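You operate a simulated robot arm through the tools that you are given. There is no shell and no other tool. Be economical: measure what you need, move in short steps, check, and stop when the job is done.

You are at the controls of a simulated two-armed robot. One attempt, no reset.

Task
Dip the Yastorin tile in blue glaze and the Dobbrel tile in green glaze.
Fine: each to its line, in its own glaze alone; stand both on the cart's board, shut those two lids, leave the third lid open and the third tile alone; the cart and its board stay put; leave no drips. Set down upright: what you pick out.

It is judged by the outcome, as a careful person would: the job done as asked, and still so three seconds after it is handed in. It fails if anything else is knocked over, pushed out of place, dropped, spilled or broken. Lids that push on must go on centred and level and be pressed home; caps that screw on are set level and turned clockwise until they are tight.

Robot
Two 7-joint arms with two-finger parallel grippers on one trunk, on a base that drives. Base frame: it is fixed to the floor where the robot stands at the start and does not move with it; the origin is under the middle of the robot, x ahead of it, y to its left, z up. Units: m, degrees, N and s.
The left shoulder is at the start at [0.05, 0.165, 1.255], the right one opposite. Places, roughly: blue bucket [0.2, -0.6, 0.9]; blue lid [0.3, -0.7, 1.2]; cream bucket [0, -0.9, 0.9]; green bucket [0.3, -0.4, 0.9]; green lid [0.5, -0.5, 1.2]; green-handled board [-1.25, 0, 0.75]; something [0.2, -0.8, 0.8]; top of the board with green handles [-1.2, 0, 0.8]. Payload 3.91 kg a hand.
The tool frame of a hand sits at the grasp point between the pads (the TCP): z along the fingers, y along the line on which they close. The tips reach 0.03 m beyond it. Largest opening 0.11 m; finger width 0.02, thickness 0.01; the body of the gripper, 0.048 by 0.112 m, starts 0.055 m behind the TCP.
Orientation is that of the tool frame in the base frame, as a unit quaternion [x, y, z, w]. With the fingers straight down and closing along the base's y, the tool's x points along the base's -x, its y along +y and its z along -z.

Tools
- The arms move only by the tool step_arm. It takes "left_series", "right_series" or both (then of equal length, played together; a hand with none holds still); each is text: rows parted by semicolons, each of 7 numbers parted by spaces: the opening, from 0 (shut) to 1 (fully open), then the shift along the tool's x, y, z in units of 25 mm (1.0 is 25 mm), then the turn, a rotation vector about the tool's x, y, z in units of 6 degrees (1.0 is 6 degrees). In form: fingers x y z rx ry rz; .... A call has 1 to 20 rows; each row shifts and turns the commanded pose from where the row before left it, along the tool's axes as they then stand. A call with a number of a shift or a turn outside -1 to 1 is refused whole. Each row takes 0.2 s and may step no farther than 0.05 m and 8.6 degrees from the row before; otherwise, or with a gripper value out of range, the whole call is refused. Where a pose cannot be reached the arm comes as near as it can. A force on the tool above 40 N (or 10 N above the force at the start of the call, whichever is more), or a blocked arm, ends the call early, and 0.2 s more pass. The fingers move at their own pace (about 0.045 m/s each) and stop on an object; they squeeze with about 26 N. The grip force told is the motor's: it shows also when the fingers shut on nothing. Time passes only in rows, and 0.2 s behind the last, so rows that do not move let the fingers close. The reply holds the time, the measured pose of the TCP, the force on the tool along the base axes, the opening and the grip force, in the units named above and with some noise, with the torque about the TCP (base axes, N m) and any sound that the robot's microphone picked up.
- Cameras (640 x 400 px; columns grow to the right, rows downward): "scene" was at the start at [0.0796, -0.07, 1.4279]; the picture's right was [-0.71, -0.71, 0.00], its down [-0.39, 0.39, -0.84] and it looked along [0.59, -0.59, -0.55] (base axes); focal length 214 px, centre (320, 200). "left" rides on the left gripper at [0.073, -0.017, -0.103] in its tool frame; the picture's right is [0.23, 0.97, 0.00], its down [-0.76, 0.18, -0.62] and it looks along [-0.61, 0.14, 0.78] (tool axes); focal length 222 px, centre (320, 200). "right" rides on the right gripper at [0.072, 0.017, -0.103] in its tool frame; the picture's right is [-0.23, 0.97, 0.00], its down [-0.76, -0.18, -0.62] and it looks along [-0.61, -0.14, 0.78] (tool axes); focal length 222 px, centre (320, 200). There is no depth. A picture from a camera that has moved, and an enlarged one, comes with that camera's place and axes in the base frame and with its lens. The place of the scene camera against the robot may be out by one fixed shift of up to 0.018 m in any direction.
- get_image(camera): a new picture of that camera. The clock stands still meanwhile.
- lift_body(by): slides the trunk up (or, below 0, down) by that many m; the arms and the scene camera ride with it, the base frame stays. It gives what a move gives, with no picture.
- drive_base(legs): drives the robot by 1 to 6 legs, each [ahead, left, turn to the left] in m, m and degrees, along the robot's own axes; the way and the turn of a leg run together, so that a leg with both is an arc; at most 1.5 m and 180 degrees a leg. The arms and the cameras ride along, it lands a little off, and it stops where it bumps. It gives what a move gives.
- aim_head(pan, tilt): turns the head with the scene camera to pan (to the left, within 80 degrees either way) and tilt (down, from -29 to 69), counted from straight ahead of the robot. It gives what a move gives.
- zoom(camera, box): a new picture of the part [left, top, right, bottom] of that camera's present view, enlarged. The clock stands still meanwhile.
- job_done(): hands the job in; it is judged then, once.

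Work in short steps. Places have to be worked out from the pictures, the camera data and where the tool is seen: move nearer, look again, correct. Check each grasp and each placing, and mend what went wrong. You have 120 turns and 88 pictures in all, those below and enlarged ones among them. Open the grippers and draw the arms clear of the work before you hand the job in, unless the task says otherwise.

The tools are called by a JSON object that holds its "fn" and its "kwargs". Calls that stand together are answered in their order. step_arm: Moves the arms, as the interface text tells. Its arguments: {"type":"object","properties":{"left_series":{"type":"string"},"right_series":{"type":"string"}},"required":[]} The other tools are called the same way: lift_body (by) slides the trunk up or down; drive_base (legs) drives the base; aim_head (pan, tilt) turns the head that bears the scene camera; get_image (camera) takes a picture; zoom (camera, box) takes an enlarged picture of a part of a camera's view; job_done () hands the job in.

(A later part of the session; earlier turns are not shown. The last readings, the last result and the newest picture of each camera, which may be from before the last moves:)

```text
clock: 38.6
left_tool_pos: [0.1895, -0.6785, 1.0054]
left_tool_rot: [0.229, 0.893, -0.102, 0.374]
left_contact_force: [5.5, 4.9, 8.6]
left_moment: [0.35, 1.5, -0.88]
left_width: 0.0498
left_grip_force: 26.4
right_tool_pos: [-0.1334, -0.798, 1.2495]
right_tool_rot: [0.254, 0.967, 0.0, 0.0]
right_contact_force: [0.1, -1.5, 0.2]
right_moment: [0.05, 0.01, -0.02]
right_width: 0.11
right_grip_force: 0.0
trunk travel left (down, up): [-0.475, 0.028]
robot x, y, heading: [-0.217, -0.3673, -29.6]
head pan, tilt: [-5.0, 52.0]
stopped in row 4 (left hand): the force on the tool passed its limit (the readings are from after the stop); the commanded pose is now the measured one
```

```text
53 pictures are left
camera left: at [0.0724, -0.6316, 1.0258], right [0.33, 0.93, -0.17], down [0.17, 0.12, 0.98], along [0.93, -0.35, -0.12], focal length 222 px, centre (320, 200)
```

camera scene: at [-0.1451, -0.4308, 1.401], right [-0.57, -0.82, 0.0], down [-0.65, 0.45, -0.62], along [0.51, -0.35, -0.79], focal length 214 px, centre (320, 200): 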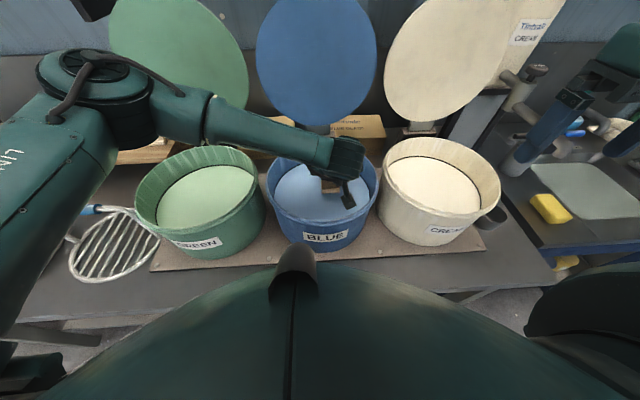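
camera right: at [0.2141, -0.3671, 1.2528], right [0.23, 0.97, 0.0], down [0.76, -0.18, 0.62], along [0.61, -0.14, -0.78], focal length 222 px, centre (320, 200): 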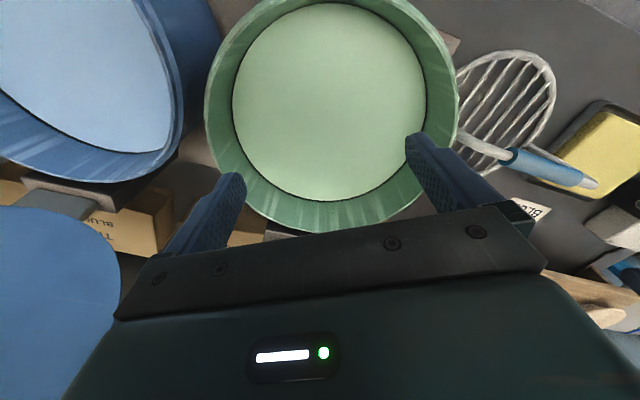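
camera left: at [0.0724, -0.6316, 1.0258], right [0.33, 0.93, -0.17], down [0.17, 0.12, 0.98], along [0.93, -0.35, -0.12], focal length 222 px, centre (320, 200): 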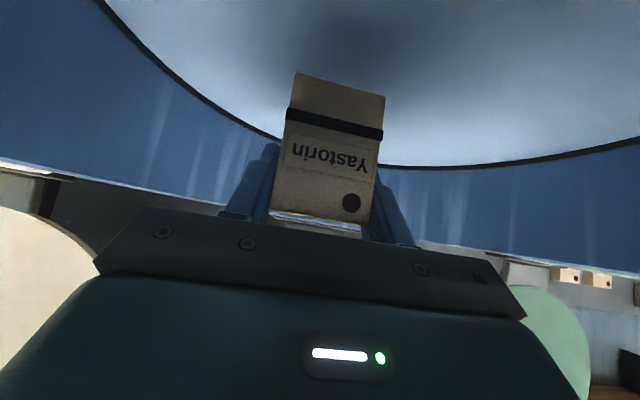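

A contact stopped it: something (camera arm or wrist) touches the rim; tile waterline is still ~1.5 cm below the band. I raise a little and look from the scene camera.

{"fn": "step_arm", "kwargs": {"left_series": "0 -0.3 0 -0.3 0 0 0;0 0 0 0 0 0 0"}}

{"fn": "zoom", "kwargs": {"camera": "scene", "box": [240, 110, 416, 220]}}

```text
clock: 39.2
left_tool_pos: [0.1888, -0.677, 1.0147]
left_tool_rot: [0.23, 0.894, -0.101, 0.372]
left_contact_force: [0.0, 1.0, -0.8]
left_moment: [-0.05, 0.0, 0.03]
left_width: 0.0497
left_grip_force: 26.0
right_tool_pos: [-0.1349, -0.798, 1.2471]
right_tool_rot: [0.254, 0.967, -0.001, 0.0]
right_contact_force: [-0.5, -0.2, 0.1]
right_moment: [0.01, 0.02, -0.01]
right_width: 0.11
right_grip_force: 0.0
trunk travel left (down, up): [-0.475, 0.028]
robot x, y, heading: [-0.2227, -0.3661, -29.6]
head pan, tilt: [-5.0, 52.0]
```

```text
3.64 times, centred on (328, 165) of scene
camera zoom: at [-0.1448, -0.4307, 1.4009], right [-0.57, -0.82, 0.0], down [-0.65, 0.45, -0.62], along [0.51, -0.35, -0.79], focal length 780 px, centre (291, 327)
```

zoom: 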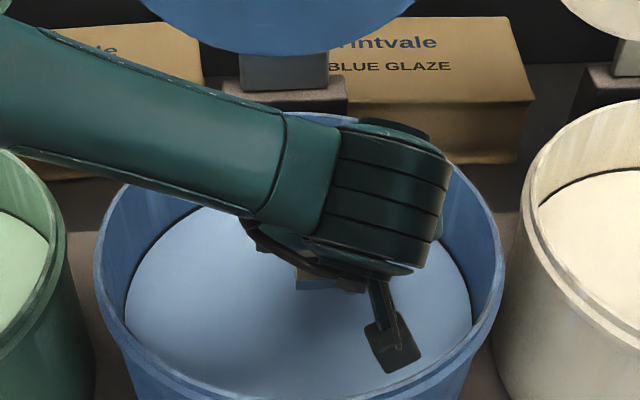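

Torque analysis: the camera housing touched the near-right inner rim, ~0.17 behind and 0.045 right of the TCP. I shift the tile 3.5 cm left and 2.5 cm forward, then lower.

{"fn": "step_arm", "kwargs": {"left_series": "0 -0.707 0.7 0.707 0 0 0;0 0 0.7 0 0 0 0;0 0.28 0 0.28 0 0 0;0 0.28 0 0.28 0 0 0;0 0 0 0 0 0 0"}}

{"fn": "get_image", "kwargs": {"camera": "left"}}

{"fn": "zoom", "kwargs": {"camera": "scene", "box": [240, 110, 416, 220]}}

```text
clock: 40.4
left_tool_pos: [0.2261, -0.6589, 0.9945]
left_tool_rot: [0.229, 0.893, -0.102, 0.373]
left_contact_force: [0.8, 0.2, -2.0]
left_moment: [-0.01, -0.02, 0.0]
left_width: 0.0498
left_grip_force: 26.1
right_tool_pos: [-0.1342, -0.7983, 1.2481]
right_tool_rot: [0.253, 0.967, -0.001, 0.0]
right_contact_force: [-0.8, 0.9, -0.1]
right_moment: [0.02, 0.0, 0.0]
right_width: 0.1101
right_grip_force: 0.1
trunk travel left (down, up): [-0.475, 0.028]
robot x, y, heading: [-0.2204, -0.3672, -29.2]
head pan, tilt: [-5.0, 52.0]
```

```text
51 pictures are left
camera left: at [0.1092, -0.613, 1.0152], right [0.33, 0.93, -0.17], down [0.17, 0.12, 0.98], along [0.93, -0.35, -0.12], focal length 222 px, centre (320, 200)
```

left: 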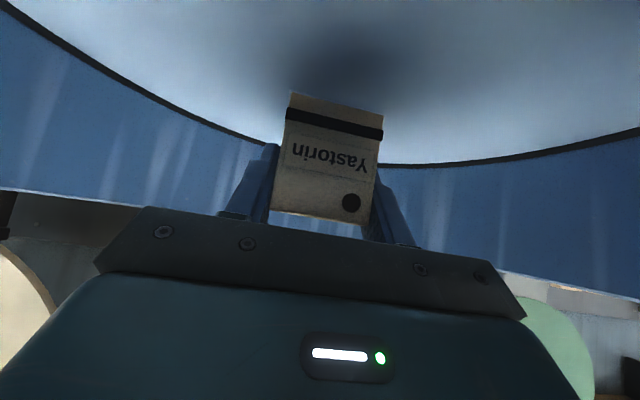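

```text
3.64 times, centred on (328, 165) of scene
camera zoom: at [-0.1449, -0.4307, 1.401], right [-0.57, -0.82, 0.0], down [-0.65, 0.45, -0.62], along [0.51, -0.35, -0.79], focal length 780 px, centre (291, 327)
```

zoom: 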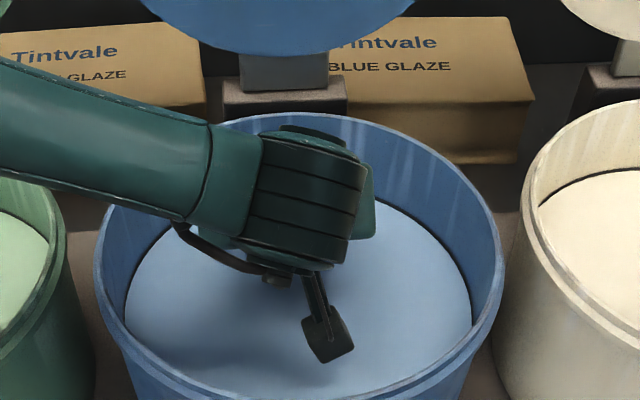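

Clear of the rim now. I zoom in on the waterline.

{"fn": "zoom", "kwargs": {"camera": "left", "box": [260, 60, 420, 160]}}

```text
4.00 times, centred on (340, 110) of left
camera zoom: at [0.1092, -0.613, 1.0152], right [0.33, 0.93, -0.17], down [0.17, 0.12, 0.98], along [0.93, -0.35, -0.12], focal length 888 px, centre (240, 560)
```

zoom: 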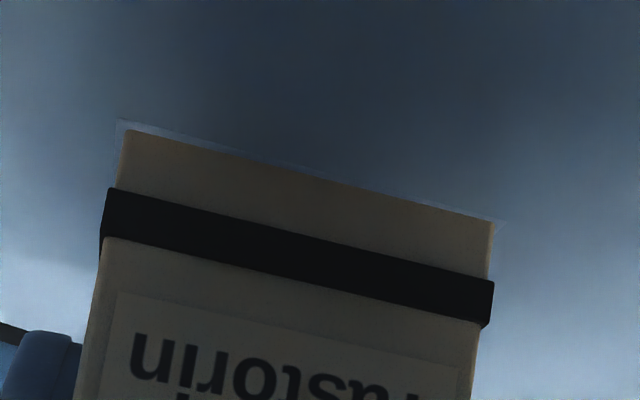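

Waterline is parallel to the band, ~9 mm below its lower edge. I lower 12 mm to bring it to the band's middle.

{"fn": "step_arm", "kwargs": {"left_series": "0 0.17 0 0.17 0 0 0;0 0.165 0 0.165 0 0 0;0 0 0 0 0 0 0"}}

{"fn": "zoom", "kwargs": {"camera": "left", "box": [260, 60, 420, 160]}}

```text
clock: 41.2
left_tool_pos: [0.2277, -0.66, 0.9832]
left_tool_rot: [0.229, 0.893, -0.101, 0.373]
left_contact_force: [-1.1, -0.1, -1.8]
left_moment: [-0.03, -0.03, 0.03]
left_width: 0.0498
left_grip_force: 26.0
right_tool_pos: [-0.1349, -0.7986, 1.2485]
right_tool_rot: [0.254, 0.967, 0.0, 0.0]
right_contact_force: [-0.8, -0.8, 0.4]
right_moment: [-0.01, 0.01, -0.01]
right_width: 0.11
right_grip_force: 0.0
trunk travel left (down, up): [-0.475, 0.028]
robot x, y, heading: [-0.2173, -0.366, -29.5]
head pan, tilt: [-5.0, 52.0]
```

```text
4.00 times, centred on (340, 110) of left
camera zoom: at [0.1099, -0.6136, 1.0035], right [0.33, 0.93, -0.17], down [0.17, 0.12, 0.98], along [0.93, -0.35, -0.12], focal length 888 px, centre (240, 560)
```

zoom: 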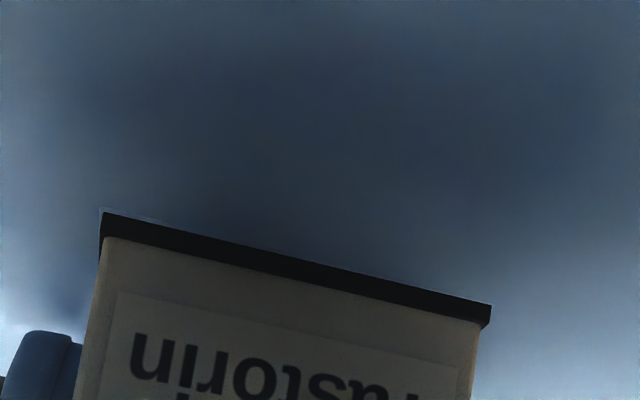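

Glaze is at mid-band. I hold briefly, raise slowly until the foot is just above the glaze, then let it drip.

{"fn": "step_arm", "kwargs": {"left_series": "0 0 0 0 0 0 0;0 0 0 0 0 0 0;0 0 0 0 0 0 0;0 0 0 0 0 0 0;0 -0.3 0 -0.3 0 0 0;0 -0.3 0 -0.3 0 0 0;0 -0.3 0 -0.3 0 0 0;0 -0.3 0 -0.3 0 0 0;0 -0.3 0 -0.3 0 0 0;0 -0.3 0 -0.3 0 0 0;0 -0.3 0 -0.3 0 0 0;0 0 0 0 0 0 0;0 0 0 0 0 0 0;0 0 0 0 0 0 0;0 0 0 0 0 0 0;0 0 0 0 0 0 0;0 0 0 0 0 0 0;0 0 0 0 0 0 0;0 0 0 0 0 0 0;0 0 0 0 0 0 0"}}

{"fn": "get_image", "kwargs": {"camera": "left"}}

```text
clock: 45.4
left_tool_pos: [0.2267, -0.6591, 1.0571]
left_tool_rot: [0.229, 0.893, -0.101, 0.374]
left_contact_force: [-1.0, -0.3, -1.0]
left_moment: [0.0, -0.01, -0.01]
left_width: 0.0498
left_grip_force: 25.9
right_tool_pos: [-0.135, -0.7985, 1.2492]
right_tool_rot: [0.254, 0.967, 0.0, 0.0]
right_contact_force: [-0.5, -0.4, -0.7]
right_moment: [0.0, 0.0, 0.01]
right_width: 0.1101
right_grip_force: 0.0
trunk travel left (down, up): [-0.475, 0.028]
robot x, y, heading: [-0.2197, -0.3668, -29.4]
head pan, tilt: [-5.0, 52.0]
```

```text
47 pictures are left
camera left: at [0.1095, -0.6131, 1.0782], right [0.33, 0.93, -0.17], down [0.17, 0.12, 0.98], along [0.93, -0.35, -0.12], focal length 222 px, centre (320, 200)
```

left: 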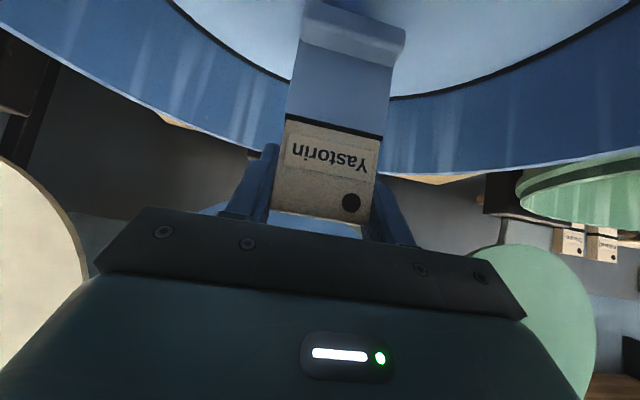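

The lower half is blue up to the line. I wait longer for drips and look at the foot.

{"fn": "step_arm", "kwargs": {"left_series": "0 0 0 0 0 0 0;0 0 0 0 0 0 0;0 0 0 0 0 0 0;0 0 0 0 0 0 0;0 0 0 0 0 0 0;0 0 0 0 0 0 0;0 0 0 0 0 0 0;0 0 0 0 0 0 0;0 0 0 0 0 0 0;0 0 0 0 0 0 0;0 0 0 0 0 0 0;0 0 0 0 0 0 0;0 0 0 0 0 0 0;0 0 0 0 0 0 0;0 0 0 0 0 0 0;0 0 0 0 0 0 0;0 0 0 0 0 0 0;0 0 0 0 0 0 0;0 0 0 0 0 0 0;0 0 0 0 0 0 0"}}

{"fn": "zoom", "kwargs": {"camera": "left", "box": [260, 0, 452, 120]}}

```text
clock: 49.6
left_tool_pos: [0.2272, -0.6606, 1.0573]
left_tool_rot: [0.229, 0.893, -0.101, 0.373]
left_contact_force: [-0.2, 0.1, -1.6]
left_moment: [-0.04, -0.01, 0.02]
left_width: 0.0495
left_grip_force: 25.9
right_tool_pos: [-0.1351, -0.7981, 1.2484]
right_tool_rot: [0.254, 0.967, -0.001, 0.0]
right_contact_force: [0.1, 0.5, -0.2]
right_moment: [-0.03, -0.01, -0.01]
right_width: 0.1103
right_grip_force: 0.0
trunk travel left (down, up): [-0.475, 0.028]
robot x, y, heading: [-0.2185, -0.3671, -29.2]
head pan, tilt: [-5.0, 52.0]
```

```text
3.33 times, centred on (356, 60) of left
camera zoom: at [0.1095, -0.6131, 1.0782], right [0.33, 0.93, -0.17], down [0.17, 0.12, 0.98], along [0.93, -0.35, -0.12], focal length 740 px, centre (200, 667)
```

zoom: 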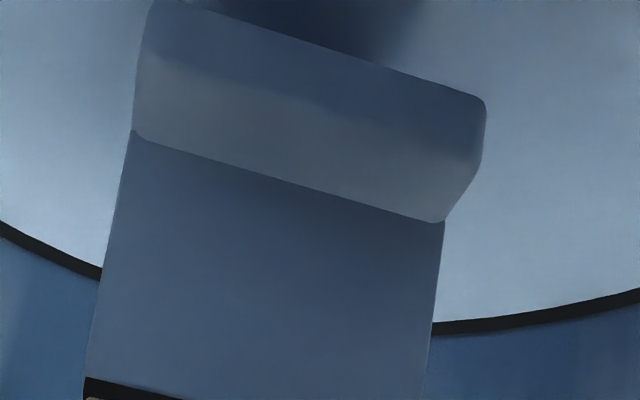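

No hanging drop after 8 s. I lift the tile clear and draw it back toward the robot, before driving left to the rack for the right hand's turn.

{"fn": "step_arm", "kwargs": {"left_series": "0 -1 0 -1 0 0 0;0 -1 0 -1 0 0 0;0 -1 0 -1 0 0 0;0 -0.6 0 -0.6 0 0 0;0 1 0 -1 0 0 0;0 1 0 -1 0 0 0;0 1 0 -1 0 0 0;0 1 0 -1 0 0 0", "right_series": "1 0 0 0 0 -1 0;1 0 0 0 0 -1 0;1 0 0 0 0 -1 0;1 0 0 0 0 -1 0;1 0 0 0 0 -1 0;1 0 0 0 0 -1 0;1 0 0 0 0 -1 0;1 0 0 0 0 -0.5 0"}}

{"fn": "drive_base", "kwargs": {"legs": [[-0.03, 0, 0], [0, 0.71, 0]]}}

{"fn": "get_image", "kwargs": {"camera": "right"}}

```text
clock: 51.4
left_tool_pos: [0.1002, -0.5887, 1.1868]
left_tool_rot: [0.229, 0.893, -0.102, 0.373]
left_contact_force: [0.6, 0.2, -1.0]
left_moment: [-0.02, -0.03, -0.02]
left_width: 0.0497
left_grip_force: 26.4
right_tool_pos: [-0.1276, -0.8208, 1.2711]
right_tool_rot: [0.235, 0.893, -0.097, 0.37]
right_contact_force: [-0.1, 0.0, 0.5]
right_moment: [0.0, -0.02, 0.0]
right_width: 0.1097
right_grip_force: 0.1
right hand out of reach, approached as far as the arm can: row 6, 7, 8
trunk travel left (down, up): [-0.475, 0.028]
robot x, y, heading: [-0.2211, -0.3692, -29.6]
head pan, tilt: [-5.0, 52.0]
```

```text
clock: 55.7
left_tool_pos: [0.4212, 0.0421, 1.1884]
left_tool_rot: [0.225, 0.894, -0.099, 0.374]
left_contact_force: [0.3, -0.1, -0.6]
left_moment: [0.0, 0.0, 0.01]
left_width: 0.0493
left_grip_force: 25.8
right_tool_pos: [0.1943, -0.1928, 1.2702]
right_tool_rot: [0.232, 0.894, -0.097, 0.37]
right_contact_force: [0.1, 0.0, -0.1]
right_moment: [-0.01, 0.0, -0.04]
right_width: 0.1098
right_grip_force: 0.0
trunk travel left (down, up): [-0.475, 0.028]
robot x, y, heading: [0.0983, 0.2647, -29.1]
head pan, tilt: [-5.0, 52.0]
```

```text
45 pictures are left
camera right: at [0.0939, -0.1174, 1.2925], right [0.61, 0.77, 0.16], down [0.0, -0.2, 0.98], along [0.79, -0.6, -0.12], focal length 222 px, centre (320, 200)
```

right: 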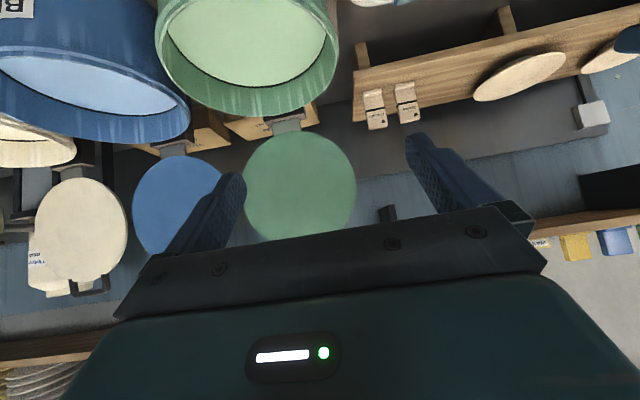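

The hand poses are fine. I move the left hand further left out of the way, bring the right hand in front of Dobbrel (r≈−0.13), and drive 6 cm ahead.

{"fn": "step_arm", "kwargs": {"left_series": "0 0 0.75 0 0 0 0;0 0 0.75 0 0 0 0;0 0 0.75 0 0 0 0;0 0 0.75 0 0 0 0;0 0 0.75 0 0 0 0;0 0 0.75 0 0 0 0;0 0 0.75 0 0 0 0;0 0 0.75 0 0 0 0;0 0 0 0 0 0 0;0 0 0 0 0 0 0;0 0 0 0 0 0 0;0 0 0 0 0 0 0;0 0 0 0 0 0 0;0 0 0 0 0 0 0;0 0 0 0 0 0 0;0 0 0 0 0 0 0;0 0 0 0 0 0 0", "right_series": "1 -0.7 1 0.7 0 0 0;1 -0.7 1 0.7 0 0 0;1 -0.7 1 0.7 0 0 0;1 -0.7 1 0.7 0 0 0;1 -0.7 1 0.7 0 0 0;1 -0.7 1 0.7 0 0 0;1 -0.7 1 0.7 0 0 0;1 -0.7 1 0.7 0 0 0;0.78 -1 0.1 1 0 0 0;0.78 -1 0 1 0 0 0;0.78 -1 0 1 0 0 0;0.78 -1 0 1 0 0 0;0.78 1 0 1 0 0 0;0.78 1 0 1 0 0 0;0.78 1 0 1 0 0 0;0.78 0.4 0 0.4 0 0 0;0.78 0 0 0 0 0 0"}}

{"fn": "drive_base", "kwargs": {"legs": [[0.06, 0, 0]]}}

{"fn": "get_image", "kwargs": {"camera": "right"}}

```text
clock: 59.3
left_tool_pos: [0.4949, 0.1743, 1.1873]
left_tool_rot: [0.225, 0.895, -0.099, 0.373]
left_contact_force: [0.5, -0.4, -1.2]
left_moment: [-0.02, 0.0, -0.03]
left_width: 0.0496
left_grip_force: 26.1
right_tool_pos: [0.568, -0.1908, 1.1489]
right_tool_rot: [0.231, 0.895, -0.095, 0.37]
right_contact_force: [-0.3, -0.4, 0.4]
right_moment: [-0.03, 0.02, -0.02]
right_width: 0.0862
right_grip_force: 0.1
right hand out of reach, approached as far as the arm can: row 12, 15
trunk travel left (down, up): [-0.475, 0.028]
robot x, y, heading: [0.0948, 0.2626, -29.1]
head pan, tilt: [-5.0, 52.0]
```

```text
clock: 60.2
left_tool_pos: [0.5481, 0.143, 1.1853]
left_tool_rot: [0.226, 0.894, -0.1, 0.373]
left_contact_force: [0.2, 0.2, -1.8]
left_moment: [0.02, 0.0, 0.01]
left_width: 0.0498
left_grip_force: 26.1
right_tool_pos: [0.6218, -0.2185, 1.1484]
right_tool_rot: [0.231, 0.895, -0.096, 0.37]
right_contact_force: [-0.7, -0.3, 0.3]
right_moment: [0.02, 0.02, 0.0]
right_width: 0.0861
right_grip_force: 0.0
trunk travel left (down, up): [-0.475, 0.028]
robot x, y, heading: [0.1525, 0.2332, -28.9]
head pan, tilt: [-5.0, 52.0]
```

```text
44 pictures are left
camera right: at [0.5205, -0.1428, 1.1701], right [0.61, 0.77, 0.16], down [0.0, -0.2, 0.98], along [0.79, -0.6, -0.13], focal length 222 px, centre (320, 200)
```

right: 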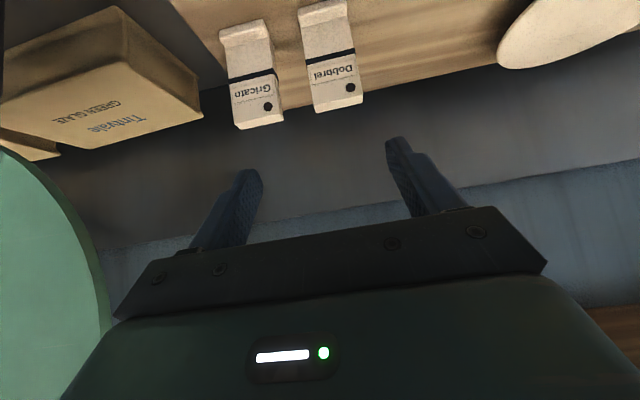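

Dobbrel computes to n≈0.745, r≈−0.138, top 1.043, matching Yastorin's geometry. I approach diagonally, stopping short.

{"fn": "step_arm", "kwargs": {"right_series": "0.78 0.23 0.65 0 0 0 0;0.78 0 0 1 0 0 0;0.78 0 0 1 0 0 0;0.78 0 0 1 0 0 0;0.78 0 0 1 0 0 0;0.78 0 0 0.5 0 0 0;0.78 0 0 0 0 0 0"}}

{"fn": "get_image", "kwargs": {"camera": "right"}}

```text
clock: 61.8
left_tool_pos: [0.5467, 0.1446, 1.1865]
left_tool_rot: [0.226, 0.894, -0.1, 0.374]
left_contact_force: [-0.1, -0.8, -1.5]
left_moment: [0.01, -0.01, -0.02]
left_width: 0.0496
left_grip_force: 26.4
right_tool_pos: [0.6149, -0.262, 1.0965]
right_tool_rot: [0.23, 0.894, -0.095, 0.371]
right_contact_force: [0.1, -0.3, 0.9]
right_moment: [-0.01, -0.03, 0.0]
right_width: 0.0857
right_grip_force: 0.0
right hand out of reach, approached as far as the arm can: row 1, 2, 3, 4, 5, 6
trunk travel left (down, up): [-0.475, 0.028]
robot x, y, heading: [0.1507, 0.2334, -28.9]
head pan, tilt: [-5.0, 52.0]
```

```text
43 pictures are left
camera right: at [0.5136, -0.1869, 1.1173], right [0.61, 0.78, 0.16], down [0.0, -0.2, 0.98], along [0.79, -0.6, -0.12], focal length 222 px, centre (320, 200)
```

right: 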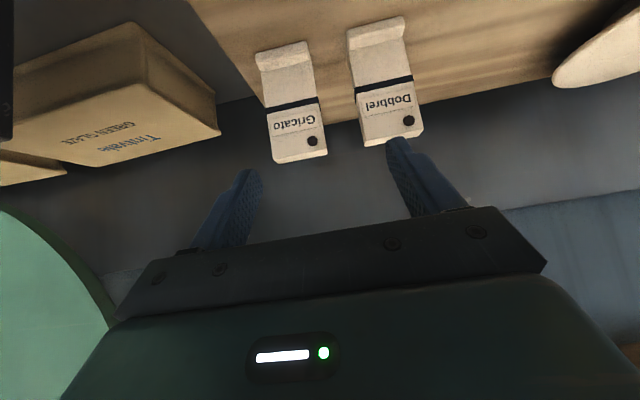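

The right arm is stuck on a joint limit in this posture. I retreat, straighten the tool to vertical, and re-approach the way the left arm did (forward while vertical, then tilt).

{"fn": "step_arm", "kwargs": {"right_series": "0.78 0 0 -1 0 0 0;0.78 0 0 -1 0 0 0;0.78 0 0 -1 0 0 0;0.78 0 0 -1 0 0 0;0.78 0 0 -1 0 0 0;0.78 1 0 -1 0 0 0;0.78 1 0 -1 0 0 0;0.78 0 0 0 0 1 0;0.78 0 0 0 0 1 0;0.78 0 0 0 0 1 0;0.78 0 0 0 0 1 0;0.78 0 0 0 0 1 0;0.78 0 0 0 0 1 0;0.78 0 0 0 0 1 0;0.78 0 0 0 0 0.5 0"}}

{"fn": "step_arm", "kwargs": {"right_series": "0.78 0 1 0 0 0 0;0.78 0 1 0 0 0 0;0.78 -1 0 0 0 0 0;0.78 -1 0 0 0 0 0;0.78 -1 0 0 0 0 0;0.78 -1 0 0 0 0 0"}}

```text
clock: 65.0
left_tool_pos: [0.5462, 0.1444, 1.1863]
left_tool_rot: [0.226, 0.894, -0.099, 0.373]
left_contact_force: [0.8, 0.0, -1.9]
left_moment: [0.02, -0.01, 0.01]
left_width: 0.0499
left_grip_force: 26.0
right_tool_pos: [0.475, -0.1861, 1.1831]
right_tool_rot: [0.249, 0.968, 0.001, -0.001]
right_contact_force: [0.8, -0.6, 0.1]
right_moment: [-0.01, 0.02, 0.04]
right_width: 0.0858
right_grip_force: 0.0
trunk travel left (down, up): [-0.475, 0.028]
robot x, y, heading: [0.1492, 0.2337, -29.1]
head pan, tilt: [-5.0, 52.0]
```

```text
clock: 66.4
left_tool_pos: [0.5466, 0.1452, 1.1849]
left_tool_rot: [0.226, 0.894, -0.1, 0.374]
left_contact_force: [-0.4, 0.0, -1.2]
left_moment: [0.04, 0.01, -0.04]
left_width: 0.0495
left_grip_force: 26.2
right_tool_pos: [0.5245, -0.203, 1.1791]
right_tool_rot: [0.25, 0.968, 0.0, 0.002]
right_contact_force: [0.0, -1.3, -0.6]
right_moment: [-0.04, -0.02, 0.0]
right_width: 0.0859
right_grip_force: 0.1
right hand out of reach, approached as far as the arm can: row 3, 4, 5, 6
trunk travel left (down, up): [-0.475, 0.028]
robot x, y, heading: [0.1551, 0.2345, -28.9]
head pan, tilt: [-5.0, 52.0]
```

Reach on the right is limited near the centre line; I shift the base 12 cm left so Dobbrel lies ~20° to the right side, and retry.

{"fn": "drive_base", "kwargs": {"legs": [[0, 0.12, 0]]}}

{"fn": "step_arm", "kwargs": {"right_series": "0.78 0 -1 0 0 0 0;0.78 0 -1 0 0 0 0;0.78 0 -1 0 0 0 0;0.78 0 -1 0 0 0 0;0.78 0 -1 0 0 0 0;0.78 -1 0 0 0 0 0;0.78 -1 0 0 0 0 0;0.78 -1 0 0 0 0 0;0.78 -1 0 0 0 0 0"}}

```text
clock: 67.7
left_tool_pos: [0.605, 0.251, 1.1857]
left_tool_rot: [0.226, 0.894, -0.1, 0.373]
left_contact_force: [0.8, 0.1, -1.2]
left_moment: [-0.02, -0.02, -0.02]
left_width: 0.0496
left_grip_force: 25.9
right_tool_pos: [0.5827, -0.0966, 1.1794]
right_tool_rot: [0.251, 0.968, 0.0, 0.001]
right_contact_force: [0.2, 0.1, -0.9]
right_moment: [0.0, 0.01, 0.01]
right_width: 0.0859
right_grip_force: 0.0
trunk travel left (down, up): [-0.475, 0.028]
robot x, y, heading: [0.2037, 0.3362, -29.3]
head pan, tilt: [-5.0, 52.0]
```

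```text
clock: 69.7
left_tool_pos: [0.6054, 0.2491, 1.1851]
left_tool_rot: [0.226, 0.894, -0.1, 0.373]
left_contact_force: [0.0, 0.7, -2.1]
left_moment: [0.03, -0.02, -0.03]
left_width: 0.0496
left_grip_force: 26.1
right_tool_pos: [0.5715, -0.2365, 1.1793]
right_tool_rot: [0.251, 0.968, 0.0, 0.001]
right_contact_force: [0.3, 0.5, -0.5]
right_moment: [0.01, 0.01, -0.01]
right_width: 0.0858
right_grip_force: 0.1
right hand out of reach, approached as far as the arm can: row 8, 9
trunk travel left (down, up): [-0.475, 0.028]
robot x, y, heading: [0.2087, 0.3395, -29.1]
head pan, tilt: [-5.0, 52.0]
```

Reach improved. I tilt 45° here, move left to Dobbrel's line, lower, and watch how far it goes.

{"fn": "step_arm", "kwargs": {"right_series": "0.78 0 0 0 0 -1 0;0.78 0 0 0 0 -1 0;0.78 0 0 0 0 -1 0;0.78 0 0 0 0 -1 0;0.78 0 0 0 0 -1 0;0.78 0 0 0 0 -1 0;0.78 0 0 0 0 -1 0;0.78 0 0 0 0 -0.5 0;0.78 0 0.8 0 0 0 0;0.78 0 0.8 0 0 0 0;0.78 0 0.76 0 0 0 0;0.78 1 0 1 0 0 0;0.78 0.5 0 0.5 0 0 0;0.78 0 0 1 0 0 0;0.78 0 0 1 0 0 0;0.78 0 0 0 0 0 0"}}

{"fn": "get_image", "kwargs": {"camera": "right"}}

```text
clock: 73.1
left_tool_pos: [0.6028, 0.2489, 1.1859]
left_tool_rot: [0.226, 0.894, -0.099, 0.374]
left_contact_force: [-0.5, 0.8, -1.1]
left_moment: [-0.03, 0.0, 0.01]
left_width: 0.0495
left_grip_force: 25.7
right_tool_pos: [0.6308, -0.2029, 1.0898]
right_tool_rot: [0.231, 0.894, -0.095, 0.371]
right_contact_force: [-0.1, -0.1, 0.3]
right_moment: [-0.03, 0.0, 0.0]
right_width: 0.0859
right_grip_force: 0.1
trunk travel left (down, up): [-0.475, 0.028]
robot x, y, heading: [0.21, 0.3356, -29.2]
head pan, tilt: [-5.0, 52.0]
```

```text
42 pictures are left
camera right: at [0.5302, -0.1273, 1.112], right [0.61, 0.77, 0.16], down [0.0, -0.2, 0.98], along [0.79, -0.6, -0.12], focal length 222 px, centre (320, 200)
```

right: 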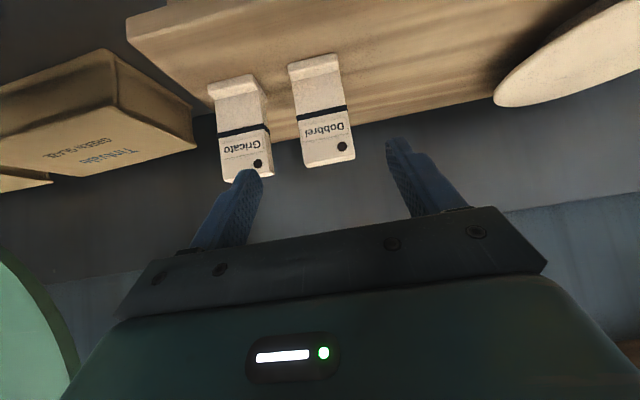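

Lateral alignment is good (r −0.137 vs −0.140). I advance to the grasp pose.

{"fn": "step_arm", "kwargs": {"right_series": "0.78 -0.35 0.05 1 0 0 0;0.78 -0.35 0 1 0 0 0;0.78 -0.35 0 1 0 0 0;0.78 -0.35 0 1 0 0 0;0.78 0 0 0.3 0 0 0;0.78 0 0 0.3 0 0 0;0.78 0 0 0 0 0 0"}}

{"fn": "get_image", "kwargs": {"camera": "right"}}

```text
clock: 74.7
left_tool_pos: [0.6043, 0.2496, 1.1859]
left_tool_rot: [0.226, 0.894, -0.1, 0.373]
left_contact_force: [-0.6, 0.1, -0.8]
left_moment: [0.0, -0.01, -0.01]
left_width: 0.0496
left_grip_force: 26.2
right_tool_pos: [0.6631, -0.2439, 1.0688]
right_tool_rot: [0.23, 0.894, -0.095, 0.371]
right_contact_force: [0.6, -0.7, 0.4]
right_moment: [-0.02, 0.04, 0.02]
right_width: 0.0857
right_grip_force: 0.1
right hand out of reach, approached as far as the arm can: row 2, 3, 4, 5, 6
trunk travel left (down, up): [-0.475, 0.028]
robot x, y, heading: [0.2087, 0.3361, -29.4]
head pan, tilt: [-5.0, 52.0]
```

```text
41 pictures are left
camera right: at [0.5618, -0.1695, 1.0897], right [0.61, 0.77, 0.16], down [0.0, -0.2, 0.98], along [0.79, -0.6, -0.12], focal length 222 px, centre (320, 200)
```

right: 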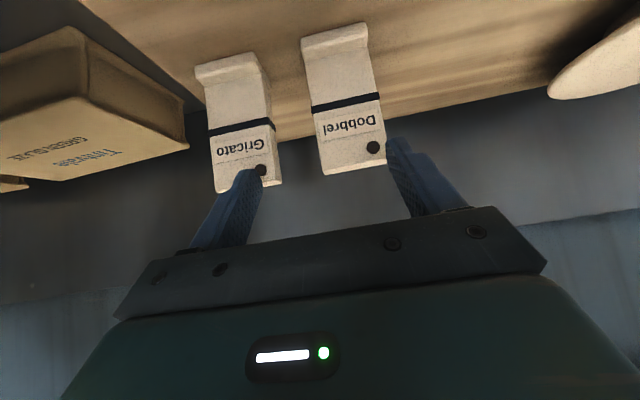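

The right arm stops 5 cm short and drifts toward Gricato, so I retreat it. I'll carry Yastorin to the cart first, then fetch Dobbrel with the left hand.

{"fn": "step_arm", "kwargs": {"right_series": "0.78 0 0 -1 0 0 0;0.78 0 0 -1 0 0 0;0.78 0 0 -1 0 0 0;0.78 0 0 -1 0 0 0;0.78 0 0 -1 0 0 0;0.78 1 0 -1 0 0 0;0.78 1 0 -1 0 0 0;0.78 1 0 -1 0 0 0;0.78 1 0 -1 0 0 0;0.78 1 0 -1 0 0 0;0.78 0 0 0 0 1 0;0.78 0 0 0 0 1 0;0.78 0 0 0 0 1 0;0.78 0 0 0 0 1 0;0.78 0 0 0 0 1 0;0.78 0 0 0 0 1 0;0.78 0 0 0 0 1 0;0.78 0 0 0 0 0.5 0"}}

{"fn": "drive_base", "kwargs": {"legs": [[-0.4, 0, 0], [0, 0, 90]]}}

{"fn": "aim_head", "kwargs": {"pan": 70, "tilt": 30}}

{"fn": "get_image", "kwargs": {"camera": "scene"}}

```text
clock: 78.5
left_tool_pos: [0.6042, 0.2489, 1.1845]
left_tool_rot: [0.225, 0.894, -0.101, 0.373]
left_contact_force: [0.1, 0.0, -1.0]
left_moment: [-0.02, 0.0, 0.01]
left_width: 0.0497
left_grip_force: 26.0
right_tool_pos: [0.4317, -0.1163, 1.1557]
right_tool_rot: [0.249, 0.968, 0.001, 0.001]
right_contact_force: [-0.4, -0.5, -0.2]
right_moment: [0.02, 0.0, -0.02]
right_width: 0.0859
right_grip_force: 0.0
trunk travel left (down, up): [-0.475, 0.028]
robot x, y, heading: [0.211, 0.3375, -29.0]
head pan, tilt: [-5.0, 52.0]
```

```text
clock: 84.8
left_tool_pos: [-0.0612, 0.9283, 1.1852]
left_tool_rot: [-0.482, 0.786, 0.198, 0.332]
left_contact_force: [0.3, 0.1, -1.6]
left_moment: [-0.02, -0.02, -0.02]
left_width: 0.0496
left_grip_force: 26.1
right_tool_pos: [0.307, 0.7623, 1.1568]
right_tool_rot: [-0.517, 0.856, 0.001, 0.0]
right_contact_force: [-0.6, 0.6, 0.6]
right_moment: [0.0, 0.02, -0.01]
right_width: 0.0857
right_grip_force: 0.1
trunk travel left (down, up): [-0.475, 0.028]
robot x, y, heading: [-0.1424, 0.5262, 62.5]
head pan, tilt: [-5.0, 52.0]
```

```text
clock: 86.3
left_tool_pos: [-0.0611, 0.9273, 1.186]
left_tool_rot: [-0.482, 0.786, 0.198, 0.332]
left_contact_force: [0.5, -0.1, -1.7]
left_moment: [0.02, -0.04, 0.01]
left_width: 0.0497
left_grip_force: 26.1
right_tool_pos: [0.3076, 0.7621, 1.1565]
right_tool_rot: [-0.517, 0.856, 0.001, 0.0]
right_contact_force: [0.0, 0.1, -0.1]
right_moment: [-0.01, 0.01, 0.0]
right_width: 0.0859
right_grip_force: 0.0
trunk travel left (down, up): [-0.475, 0.028]
robot x, y, heading: [-0.1394, 0.5304, 62.4]
head pan, tilt: [70.0, 30.0]
```

```text
40 pictures are left
camera scene: at [-0.1998, 0.6163, 1.4331], right [0.74, 0.67, 0.0], down [0.34, -0.37, -0.87], along [-0.58, 0.64, -0.5], focal length 214 px, centre (320, 200)
```

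scene: 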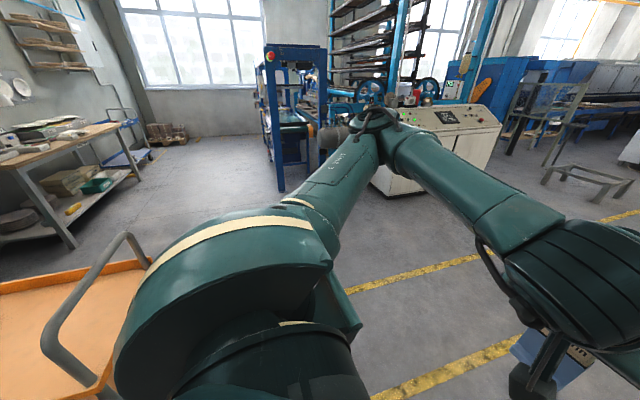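

The orange cart is to the left. I turn to face heading ≈180° and look at it.

{"fn": "drive_base", "kwargs": {"legs": [[0, 0, 117]]}}

{"fn": "aim_head", "kwargs": {"pan": 15, "tilt": 35}}

{"fn": "get_image", "kwargs": {"camera": "scene"}}

```text
clock: 91.7
left_tool_pos: [-0.5258, 0.4083, 1.1857]
left_tool_rot: [0.922, 0.014, -0.386, 0.002]
left_contact_force: [0.3, 0.2, -1.4]
left_moment: [-0.03, 0.04, -0.01]
left_width: 0.0495
left_grip_force: 26.5
right_tool_pos: [-0.5584, 0.8115, 1.1566]
right_tool_rot: [1.0, 0.01, -0.001, 0.0]
right_contact_force: [0.7, 0.6, 0.3]
right_moment: [0.01, 0.04, -0.01]
right_width: 0.0859
right_grip_force: 0.1
trunk travel left (down, up): [-0.475, 0.028]
robot x, y, heading: [-0.1405, 0.5305, -179.1]
head pan, tilt: [70.0, 30.0]
```

```text
clock: 92.9
left_tool_pos: [-0.5249, 0.4083, 1.1854]
left_tool_rot: [0.922, 0.014, -0.386, 0.001]
left_contact_force: [0.3, -0.1, -1.8]
left_moment: [0.01, -0.02, -0.02]
left_width: 0.05
left_grip_force: 26.3
right_tool_pos: [-0.5577, 0.8121, 1.1571]
right_tool_rot: [1.0, 0.01, -0.001, 0.001]
right_contact_force: [0.1, -0.5, -0.5]
right_moment: [-0.05, 0.01, 0.02]
right_width: 0.086
right_grip_force: 0.0
trunk travel left (down, up): [-0.475, 0.028]
robot x, y, heading: [-0.1397, 0.53, -179.1]
head pan, tilt: [15.0, 35.0]
```

```text
39 pictures are left
camera scene: at [-0.2668, 0.4985, 1.4254], right [-0.28, 0.96, 0.0], down [0.55, 0.16, -0.82], along [-0.79, -0.23, -0.57], focal length 214 px, centre (320, 200)
```

scene: 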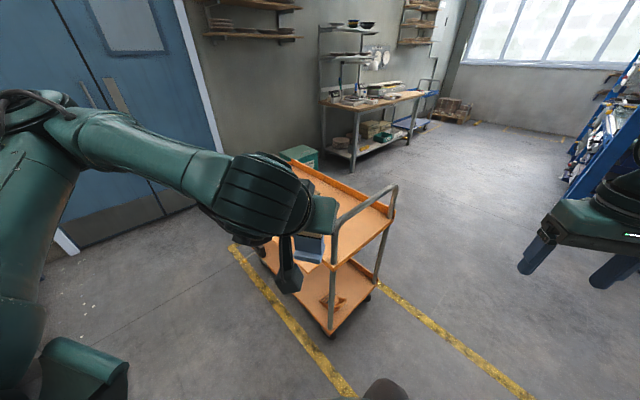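

The cart is oriented ~155° with its handle toward +y; the board is at its far end. I drive to stand beside its long side, facing the board.

{"fn": "drive_base", "kwargs": {"legs": [[0, 0.9, 0], [0, 0, -25]]}}

{"fn": "aim_head", "kwargs": {"pan": -10, "tilt": 40}}

{"fn": "get_image", "kwargs": {"camera": "scene"}}

```text
clock: 97.0
left_tool_pos: [-0.5145, -0.4056, 1.1848]
left_tool_rot: [0.922, 0.019, -0.386, 0.001]
left_contact_force: [-0.1, -0.7, -1.4]
left_moment: [0.02, 0.02, -0.02]
left_width: 0.0494
left_grip_force: 25.9
right_tool_pos: [-0.5531, -0.0031, 1.1559]
right_tool_rot: [1.0, 0.017, 0.0, -0.001]
right_contact_force: [0.0, -0.5, 0.3]
right_moment: [0.01, -0.04, 0.03]
right_width: 0.0858
right_grip_force: 0.0
trunk travel left (down, up): [-0.475, 0.028]
robot x, y, heading: [-0.1302, -0.2789, -178.4]
head pan, tilt: [15.0, 35.0]
stopped in leg 1: the robot was blocked; the commanded pose is now the measured one
```

```text
clock: 97.8
left_tool_pos: [-0.5154, -0.4043, 1.1865]
left_tool_rot: [0.922, 0.019, -0.386, 0.002]
left_contact_force: [-0.4, -0.1, -1.0]
left_moment: [-0.02, 0.02, 0.0]
left_width: 0.0497
left_grip_force: 26.1
right_tool_pos: [-0.551, -0.0017, 1.1566]
right_tool_rot: [1.0, 0.016, 0.0, 0.001]
right_contact_force: [0.6, 0.2, 0.2]
right_moment: [-0.01, 0.01, -0.02]
right_width: 0.086
right_grip_force: 0.0
trunk travel left (down, up): [-0.475, 0.028]
robot x, y, heading: [-0.128, -0.2784, -178.2]
head pan, tilt: [-10.0, 40.0]
```

```text
38 pictures are left
camera scene: at [-0.2553, -0.2737, 1.4178], right [0.14, 0.99, 0.0], down [0.64, -0.09, -0.77], along [-0.76, 0.11, -0.64], focal length 214 px, centre (320, 200)
```

scene: 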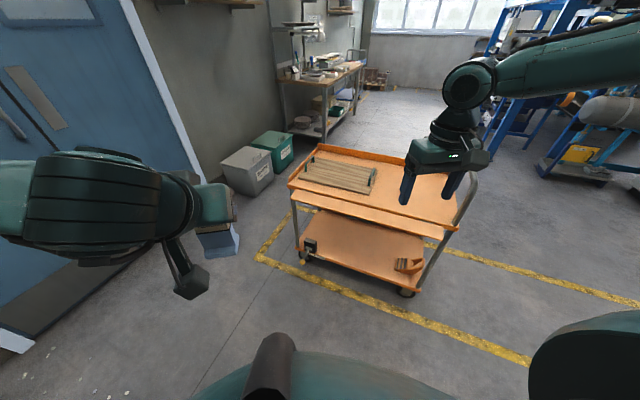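

The bench stopped my sideways run (no harm). The board centre is about (−1.19, −0.03); cart side faces heading 152°. I drive ahead 0.38 and turn right 30°.

{"fn": "drive_base", "kwargs": {"legs": [[0.38, 0.03, 0], [0, 0, -30]]}}

{"fn": "aim_head", "kwargs": {"pan": 10, "tilt": 45}}

{"fn": "get_image", "kwargs": {"camera": "scene"}}

```text
clock: 101.7
left_tool_pos: [-0.9036, -0.2399, 1.1858]
left_tool_rot: [0.896, -0.216, -0.375, -0.096]
left_contact_force: [-0.7, -0.4, -0.9]
left_moment: [-0.04, 0.01, 0.03]
left_width: 0.0497
left_grip_force: 26.4
right_tool_pos: [-0.7373, 0.1292, 1.1569]
right_tool_rot: [0.971, -0.24, -0.001, 0.001]
right_contact_force: [-0.4, 0.5, 0.0]
right_moment: [0.01, 0.03, 0.01]
right_width: 0.0859
right_grip_force: 0.0
trunk travel left (down, up): [-0.475, 0.028]
robot x, y, heading: [-0.5067, -0.3155, 152.1]
head pan, tilt: [-10.0, 40.0]
```

```text
clock: 102.5
left_tool_pos: [-0.9039, -0.2389, 1.1854]
left_tool_rot: [0.897, -0.217, -0.374, -0.097]
left_contact_force: [-0.1, -0.1, -1.5]
left_moment: [0.0, -0.01, -0.01]
left_width: 0.0497
left_grip_force: 25.9
right_tool_pos: [-0.7379, 0.129, 1.1569]
right_tool_rot: [0.971, -0.24, -0.002, 0.001]
right_contact_force: [-0.9, -0.4, 0.1]
right_moment: [-0.01, 0.0, 0.05]
right_width: 0.0859
right_grip_force: 0.0
trunk travel left (down, up): [-0.475, 0.028]
robot x, y, heading: [-0.5085, -0.3174, 152.1]
head pan, tilt: [10.0, 45.0]
```

```text
37 pictures are left
camera scene: at [-0.6225, -0.2872, 1.4105], right [0.31, 0.95, 0.0], down [0.67, -0.22, -0.71], along [-0.67, 0.22, -0.71], focal length 214 px, centre (320, 200)
```

scene: 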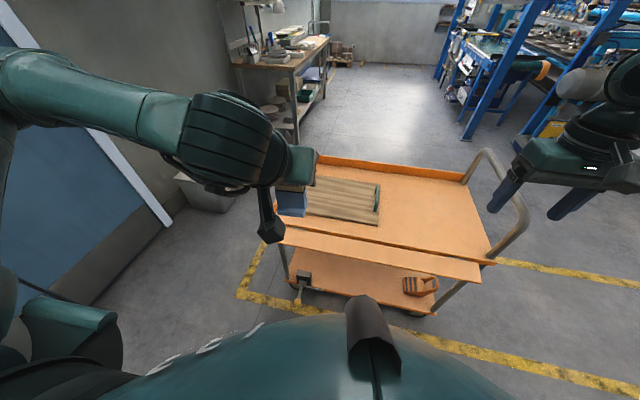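

Board centre is ~0.75 ahead, 0.06 left of the axis. I move 8 cm closer, raise the right hand, and lower the trunk 0.15.

{"fn": "drive_base", "kwargs": {"legs": [[0.08, 0, 0]]}}

{"fn": "step_arm", "kwargs": {"right_series": "0.78 0 0 -1 0 0 0;0.78 0 0 -1 0 0 0;0.78 0 0 -1 0 0 0;0.78 0 0 -1 0 0 0;0.78 0 0 -1 0 0 0;0.78 0 0 -1 0 0 0"}}

{"fn": "lift_body", "kwargs": {"by": -0.15}}

{"fn": "get_image", "kwargs": {"camera": "left"}}

```text
clock: 103.6
left_tool_pos: [-0.9751, -0.2019, 1.185]
left_tool_rot: [0.897, -0.216, -0.375, -0.096]
left_contact_force: [-1.3, 1.2, -1.0]
left_moment: [-0.01, -0.02, 0.0]
left_width: 0.0497
left_grip_force: 26.0
right_tool_pos: [-0.8103, 0.1673, 1.1568]
right_tool_rot: [0.971, -0.238, 0.0, 0.0]
right_contact_force: [-0.2, -0.2, 0.1]
right_moment: [-0.03, -0.03, 0.01]
right_width: 0.0861
right_grip_force: 0.0
trunk travel left (down, up): [-0.475, 0.028]
robot x, y, heading: [-0.5781, -0.2797, 152.1]
head pan, tilt: [10.0, 45.0]
```

```text
clock: 105.0
left_tool_pos: [-0.9745, -0.202, 1.1853]
left_tool_rot: [0.897, -0.216, -0.375, -0.096]
left_contact_force: [0.6, 0.3, -0.9]
left_moment: [0.01, 0.0, 0.0]
left_width: 0.0499
left_grip_force: 26.3
right_tool_pos: [-0.8068, 0.1671, 1.3071]
right_tool_rot: [0.971, -0.238, 0.0, 0.0]
right_contact_force: [0.2, -0.5, 0.0]
right_moment: [0.0, 0.01, 0.02]
right_width: 0.0859
right_grip_force: 0.1
trunk travel left (down, up): [-0.475, 0.028]
robot x, y, heading: [-0.5781, -0.2786, 152.6]
head pan, tilt: [10.0, 45.0]
```

```text
clock: 106.7
left_tool_pos: [-0.9744, -0.2022, 1.0367]
left_tool_rot: [0.896, -0.216, -0.375, -0.096]
left_contact_force: [0.2, -0.4, -1.3]
left_moment: [-0.01, 0.0, 0.01]
left_width: 0.0493
left_grip_force: 26.6
right_tool_pos: [-0.8093, 0.1673, 1.1561]
right_tool_rot: [0.971, -0.239, 0.0, 0.0]
right_contact_force: [0.6, 0.4, -0.8]
right_moment: [-0.04, -0.02, 0.0]
right_width: 0.0857
right_grip_force: 0.1
trunk travel left (down, up): [-0.325, 0.178]
robot x, y, heading: [-0.5751, -0.2813, 152.3]
head pan, tilt: [10.0, 45.0]
```

```text
36 pictures are left
camera left: at [-0.8566, -0.2444, 1.0566], right [-0.31, -0.94, -0.17], down [-0.17, -0.13, 0.98], along [-0.94, 0.33, -0.12], focal length 222 px, centre (320, 200)
```

left: 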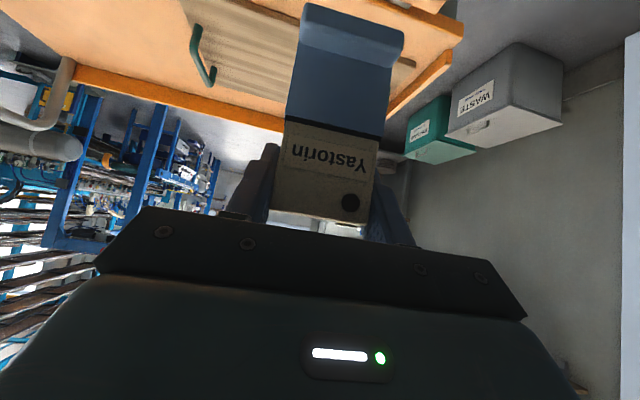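

I move the tile forward 0.25 m over the board and down 7 cm, then look.

{"fn": "step_arm", "kwargs": {"left_series": "0 -1 0.1 1 0 0 0;0 -1 0.1 1 0 0 0;0 -1 0.1 1 0 0 0;0 -1 0.1 1 0 0 0;0 -1 0.1 1 0 0 0;0 -1 0 1 0 0 0;0 -1 0 1 0 0 0;0 1 0 1 0 0 0;0 1 0 1 0 0 0;0 0 0 0 0 0 0"}}

{"fn": "get_image", "kwargs": {"camera": "left"}}

{"fn": "get_image", "kwargs": {"camera": "scene"}}

```text
clock: 108.9
left_tool_pos: [-1.2012, -0.098, 0.9664]
left_tool_rot: [0.897, -0.215, -0.375, -0.096]
left_contact_force: [0.5, 0.0, -1.3]
left_moment: [0.03, 0.02, -0.01]
left_width: 0.0496
left_grip_force: 26.3
right_tool_pos: [-0.8089, 0.1673, 1.1561]
right_tool_rot: [0.971, -0.238, -0.001, 0.0]
right_contact_force: [0.8, -0.3, -0.3]
right_moment: [-0.02, 0.01, 0.01]
right_width: 0.0857
right_grip_force: 0.2
trunk travel left (down, up): [-0.325, 0.178]
robot x, y, heading: [-0.5775, -0.2818, 152.3]
head pan, tilt: [10.0, 45.0]
```

```text
35 pictures are left
camera left: at [-1.0829, -0.1392, 0.9876], right [-0.3, -0.94, -0.17], down [-0.17, -0.13, 0.98], along [-0.94, 0.33, -0.12], focal length 222 px, centre (320, 200)
```

left: 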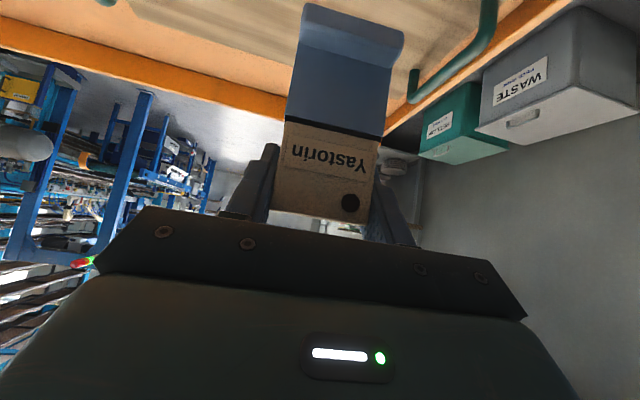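

```text
34 pictures are left
camera scene: at [-0.694, -0.2497, 1.2605], right [0.31, 0.95, 0.0], down [0.67, -0.22, -0.71], along [-0.67, 0.22, -0.71], focal length 214 px, centre (320, 200)
```

scene: 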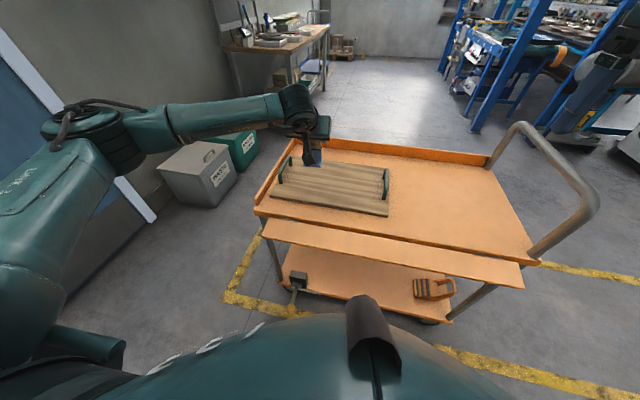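

Tile is over the left-near part of the board, well clear of the left handle. I lower 8 cm and check height.

{"fn": "step_arm", "kwargs": {"left_series": "0 0.56 0 0.56 0 0 0;0 0.56 0 0.56 0 0 0;0 0.56 0 0.56 0 0 0;0 0.56 0 0.56 0 0 0;0 0 0 0 0 0 0"}}

{"fn": "get_image", "kwargs": {"camera": "left"}}

{"fn": "zoom", "kwargs": {"camera": "scene", "box": [250, 120, 410, 220]}}

```text
clock: 110.1
left_tool_pos: [-1.2015, -0.0977, 0.8867]
left_tool_rot: [0.896, -0.217, -0.375, -0.097]
left_contact_force: [-0.1, -0.1, -1.6]
left_moment: [0.01, -0.03, 0.01]
left_width: 0.0497
left_grip_force: 26.0
right_tool_pos: [-0.8085, 0.1668, 1.1577]
right_tool_rot: [0.971, -0.239, -0.001, 0.001]
right_contact_force: [-0.5, 0.0, 0.0]
right_moment: [-0.02, 0.02, 0.02]
right_width: 0.0859
right_grip_force: 0.0
trunk travel left (down, up): [-0.325, 0.178]
robot x, y, heading: [-0.5791, -0.2828, 152.2]
head pan, tilt: [10.0, 45.0]
```

```text
33 pictures are left
camera left: at [-1.0828, -0.14, 0.9079], right [-0.3, -0.94, -0.17], down [-0.17, -0.13, 0.98], along [-0.94, 0.33, -0.12], focal length 222 px, centre (320, 200)
```

left: 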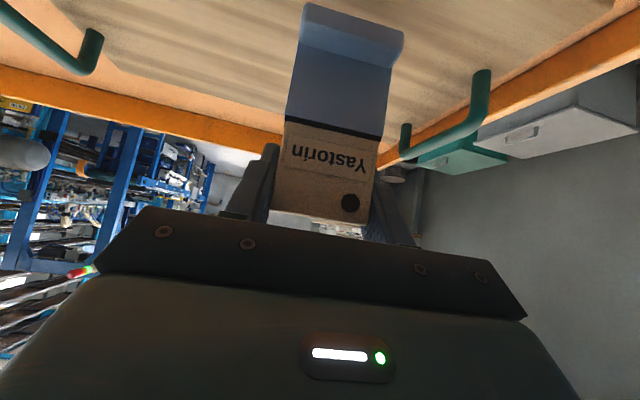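

```text
4.00 times, centred on (330, 170) of scene
camera zoom: at [-0.694, -0.2496, 1.2605], right [0.31, 0.95, 0.0], down [0.67, -0.22, -0.71], along [-0.67, 0.22, -0.71], focal length 858 px, centre (280, 320)
```

zoom: 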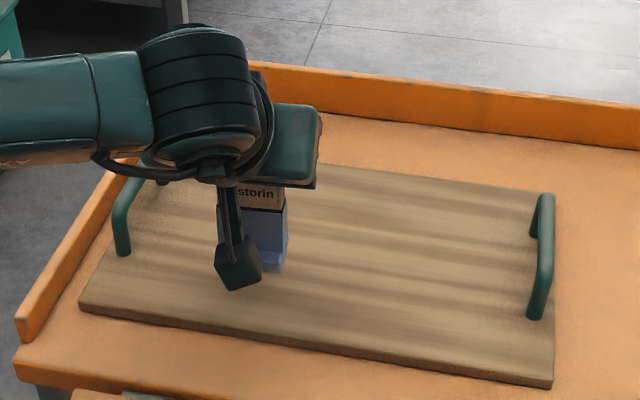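

Good placement with clearance. I lower in 4 mm steps till contact.

{"fn": "step_arm", "kwargs": {"left_series": "0 0.11 0 0.11 0 0 0;0 0.11 0 0.11 0 0 0;0 0.11 0 0.11 0 0 0;0 0.11 0 0.11 0 0 0;0 0.11 0 0.11 0 0 0;0 0.11 0 0.11 0 0 0"}}

```text
clock: 111.5
left_tool_pos: [-1.1999, -0.0965, 0.8651]
left_tool_rot: [0.897, -0.216, -0.374, -0.096]
left_contact_force: [-0.3, -0.6, -1.4]
left_moment: [-0.01, 0.01, -0.02]
left_width: 0.0496
left_grip_force: 25.6
right_tool_pos: [-0.8085, 0.167, 1.1568]
right_tool_rot: [0.971, -0.238, -0.002, 0.001]
right_contact_force: [-0.4, -0.1, 0.2]
right_moment: [-0.04, -0.01, 0.0]
right_width: 0.0858
right_grip_force: 0.0
trunk travel left (down, up): [-0.325, 0.178]
robot x, y, heading: [-0.5768, -0.2846, 152.1]
head pan, tilt: [10.0, 45.0]
```

No contact yet (z 0.865). I continue in small steps.

{"fn": "step_arm", "kwargs": {"left_series": "0 0.08 0 0.08 0 0 0;0 0.08 0 0.08 0 0 0;0 0.08 0 0.08 0 0 0;0 0.08 0 0.08 0 0 0;0 0.08 0 0.08 0 0 0;0 0.08 0 0.08 0 0 0"}}

{"fn": "zoom", "kwargs": {"camera": "scene", "box": [280, 140, 360, 190]}}

```text
clock: 112.9
left_tool_pos: [-1.2012, -0.0974, 0.8465]
left_tool_rot: [0.896, -0.217, -0.374, -0.096]
left_contact_force: [-0.3, -0.7, -0.5]
left_moment: [0.02, 0.04, 0.05]
left_width: 0.0499
left_grip_force: 26.5
right_tool_pos: [-0.808, 0.1666, 1.1559]
right_tool_rot: [0.971, -0.238, -0.001, 0.001]
right_contact_force: [-0.6, -0.2, -0.2]
right_moment: [0.01, 0.01, -0.02]
right_width: 0.086
right_grip_force: 0.0
trunk travel left (down, up): [-0.325, 0.178]
robot x, y, heading: [-0.575, -0.2808, 152.2]
head pan, tilt: [10.0, 45.0]
```

```text
8.00 times, centred on (320, 165) of scene
camera zoom: at [-0.6941, -0.2496, 1.2605], right [0.31, 0.95, 0.0], down [0.67, -0.22, -0.71], along [-0.67, 0.22, -0.71], focal length 1716 px, centre (320, 480)
```

zoom: 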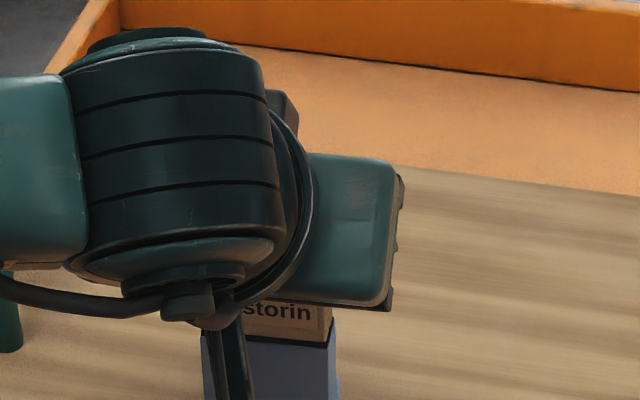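

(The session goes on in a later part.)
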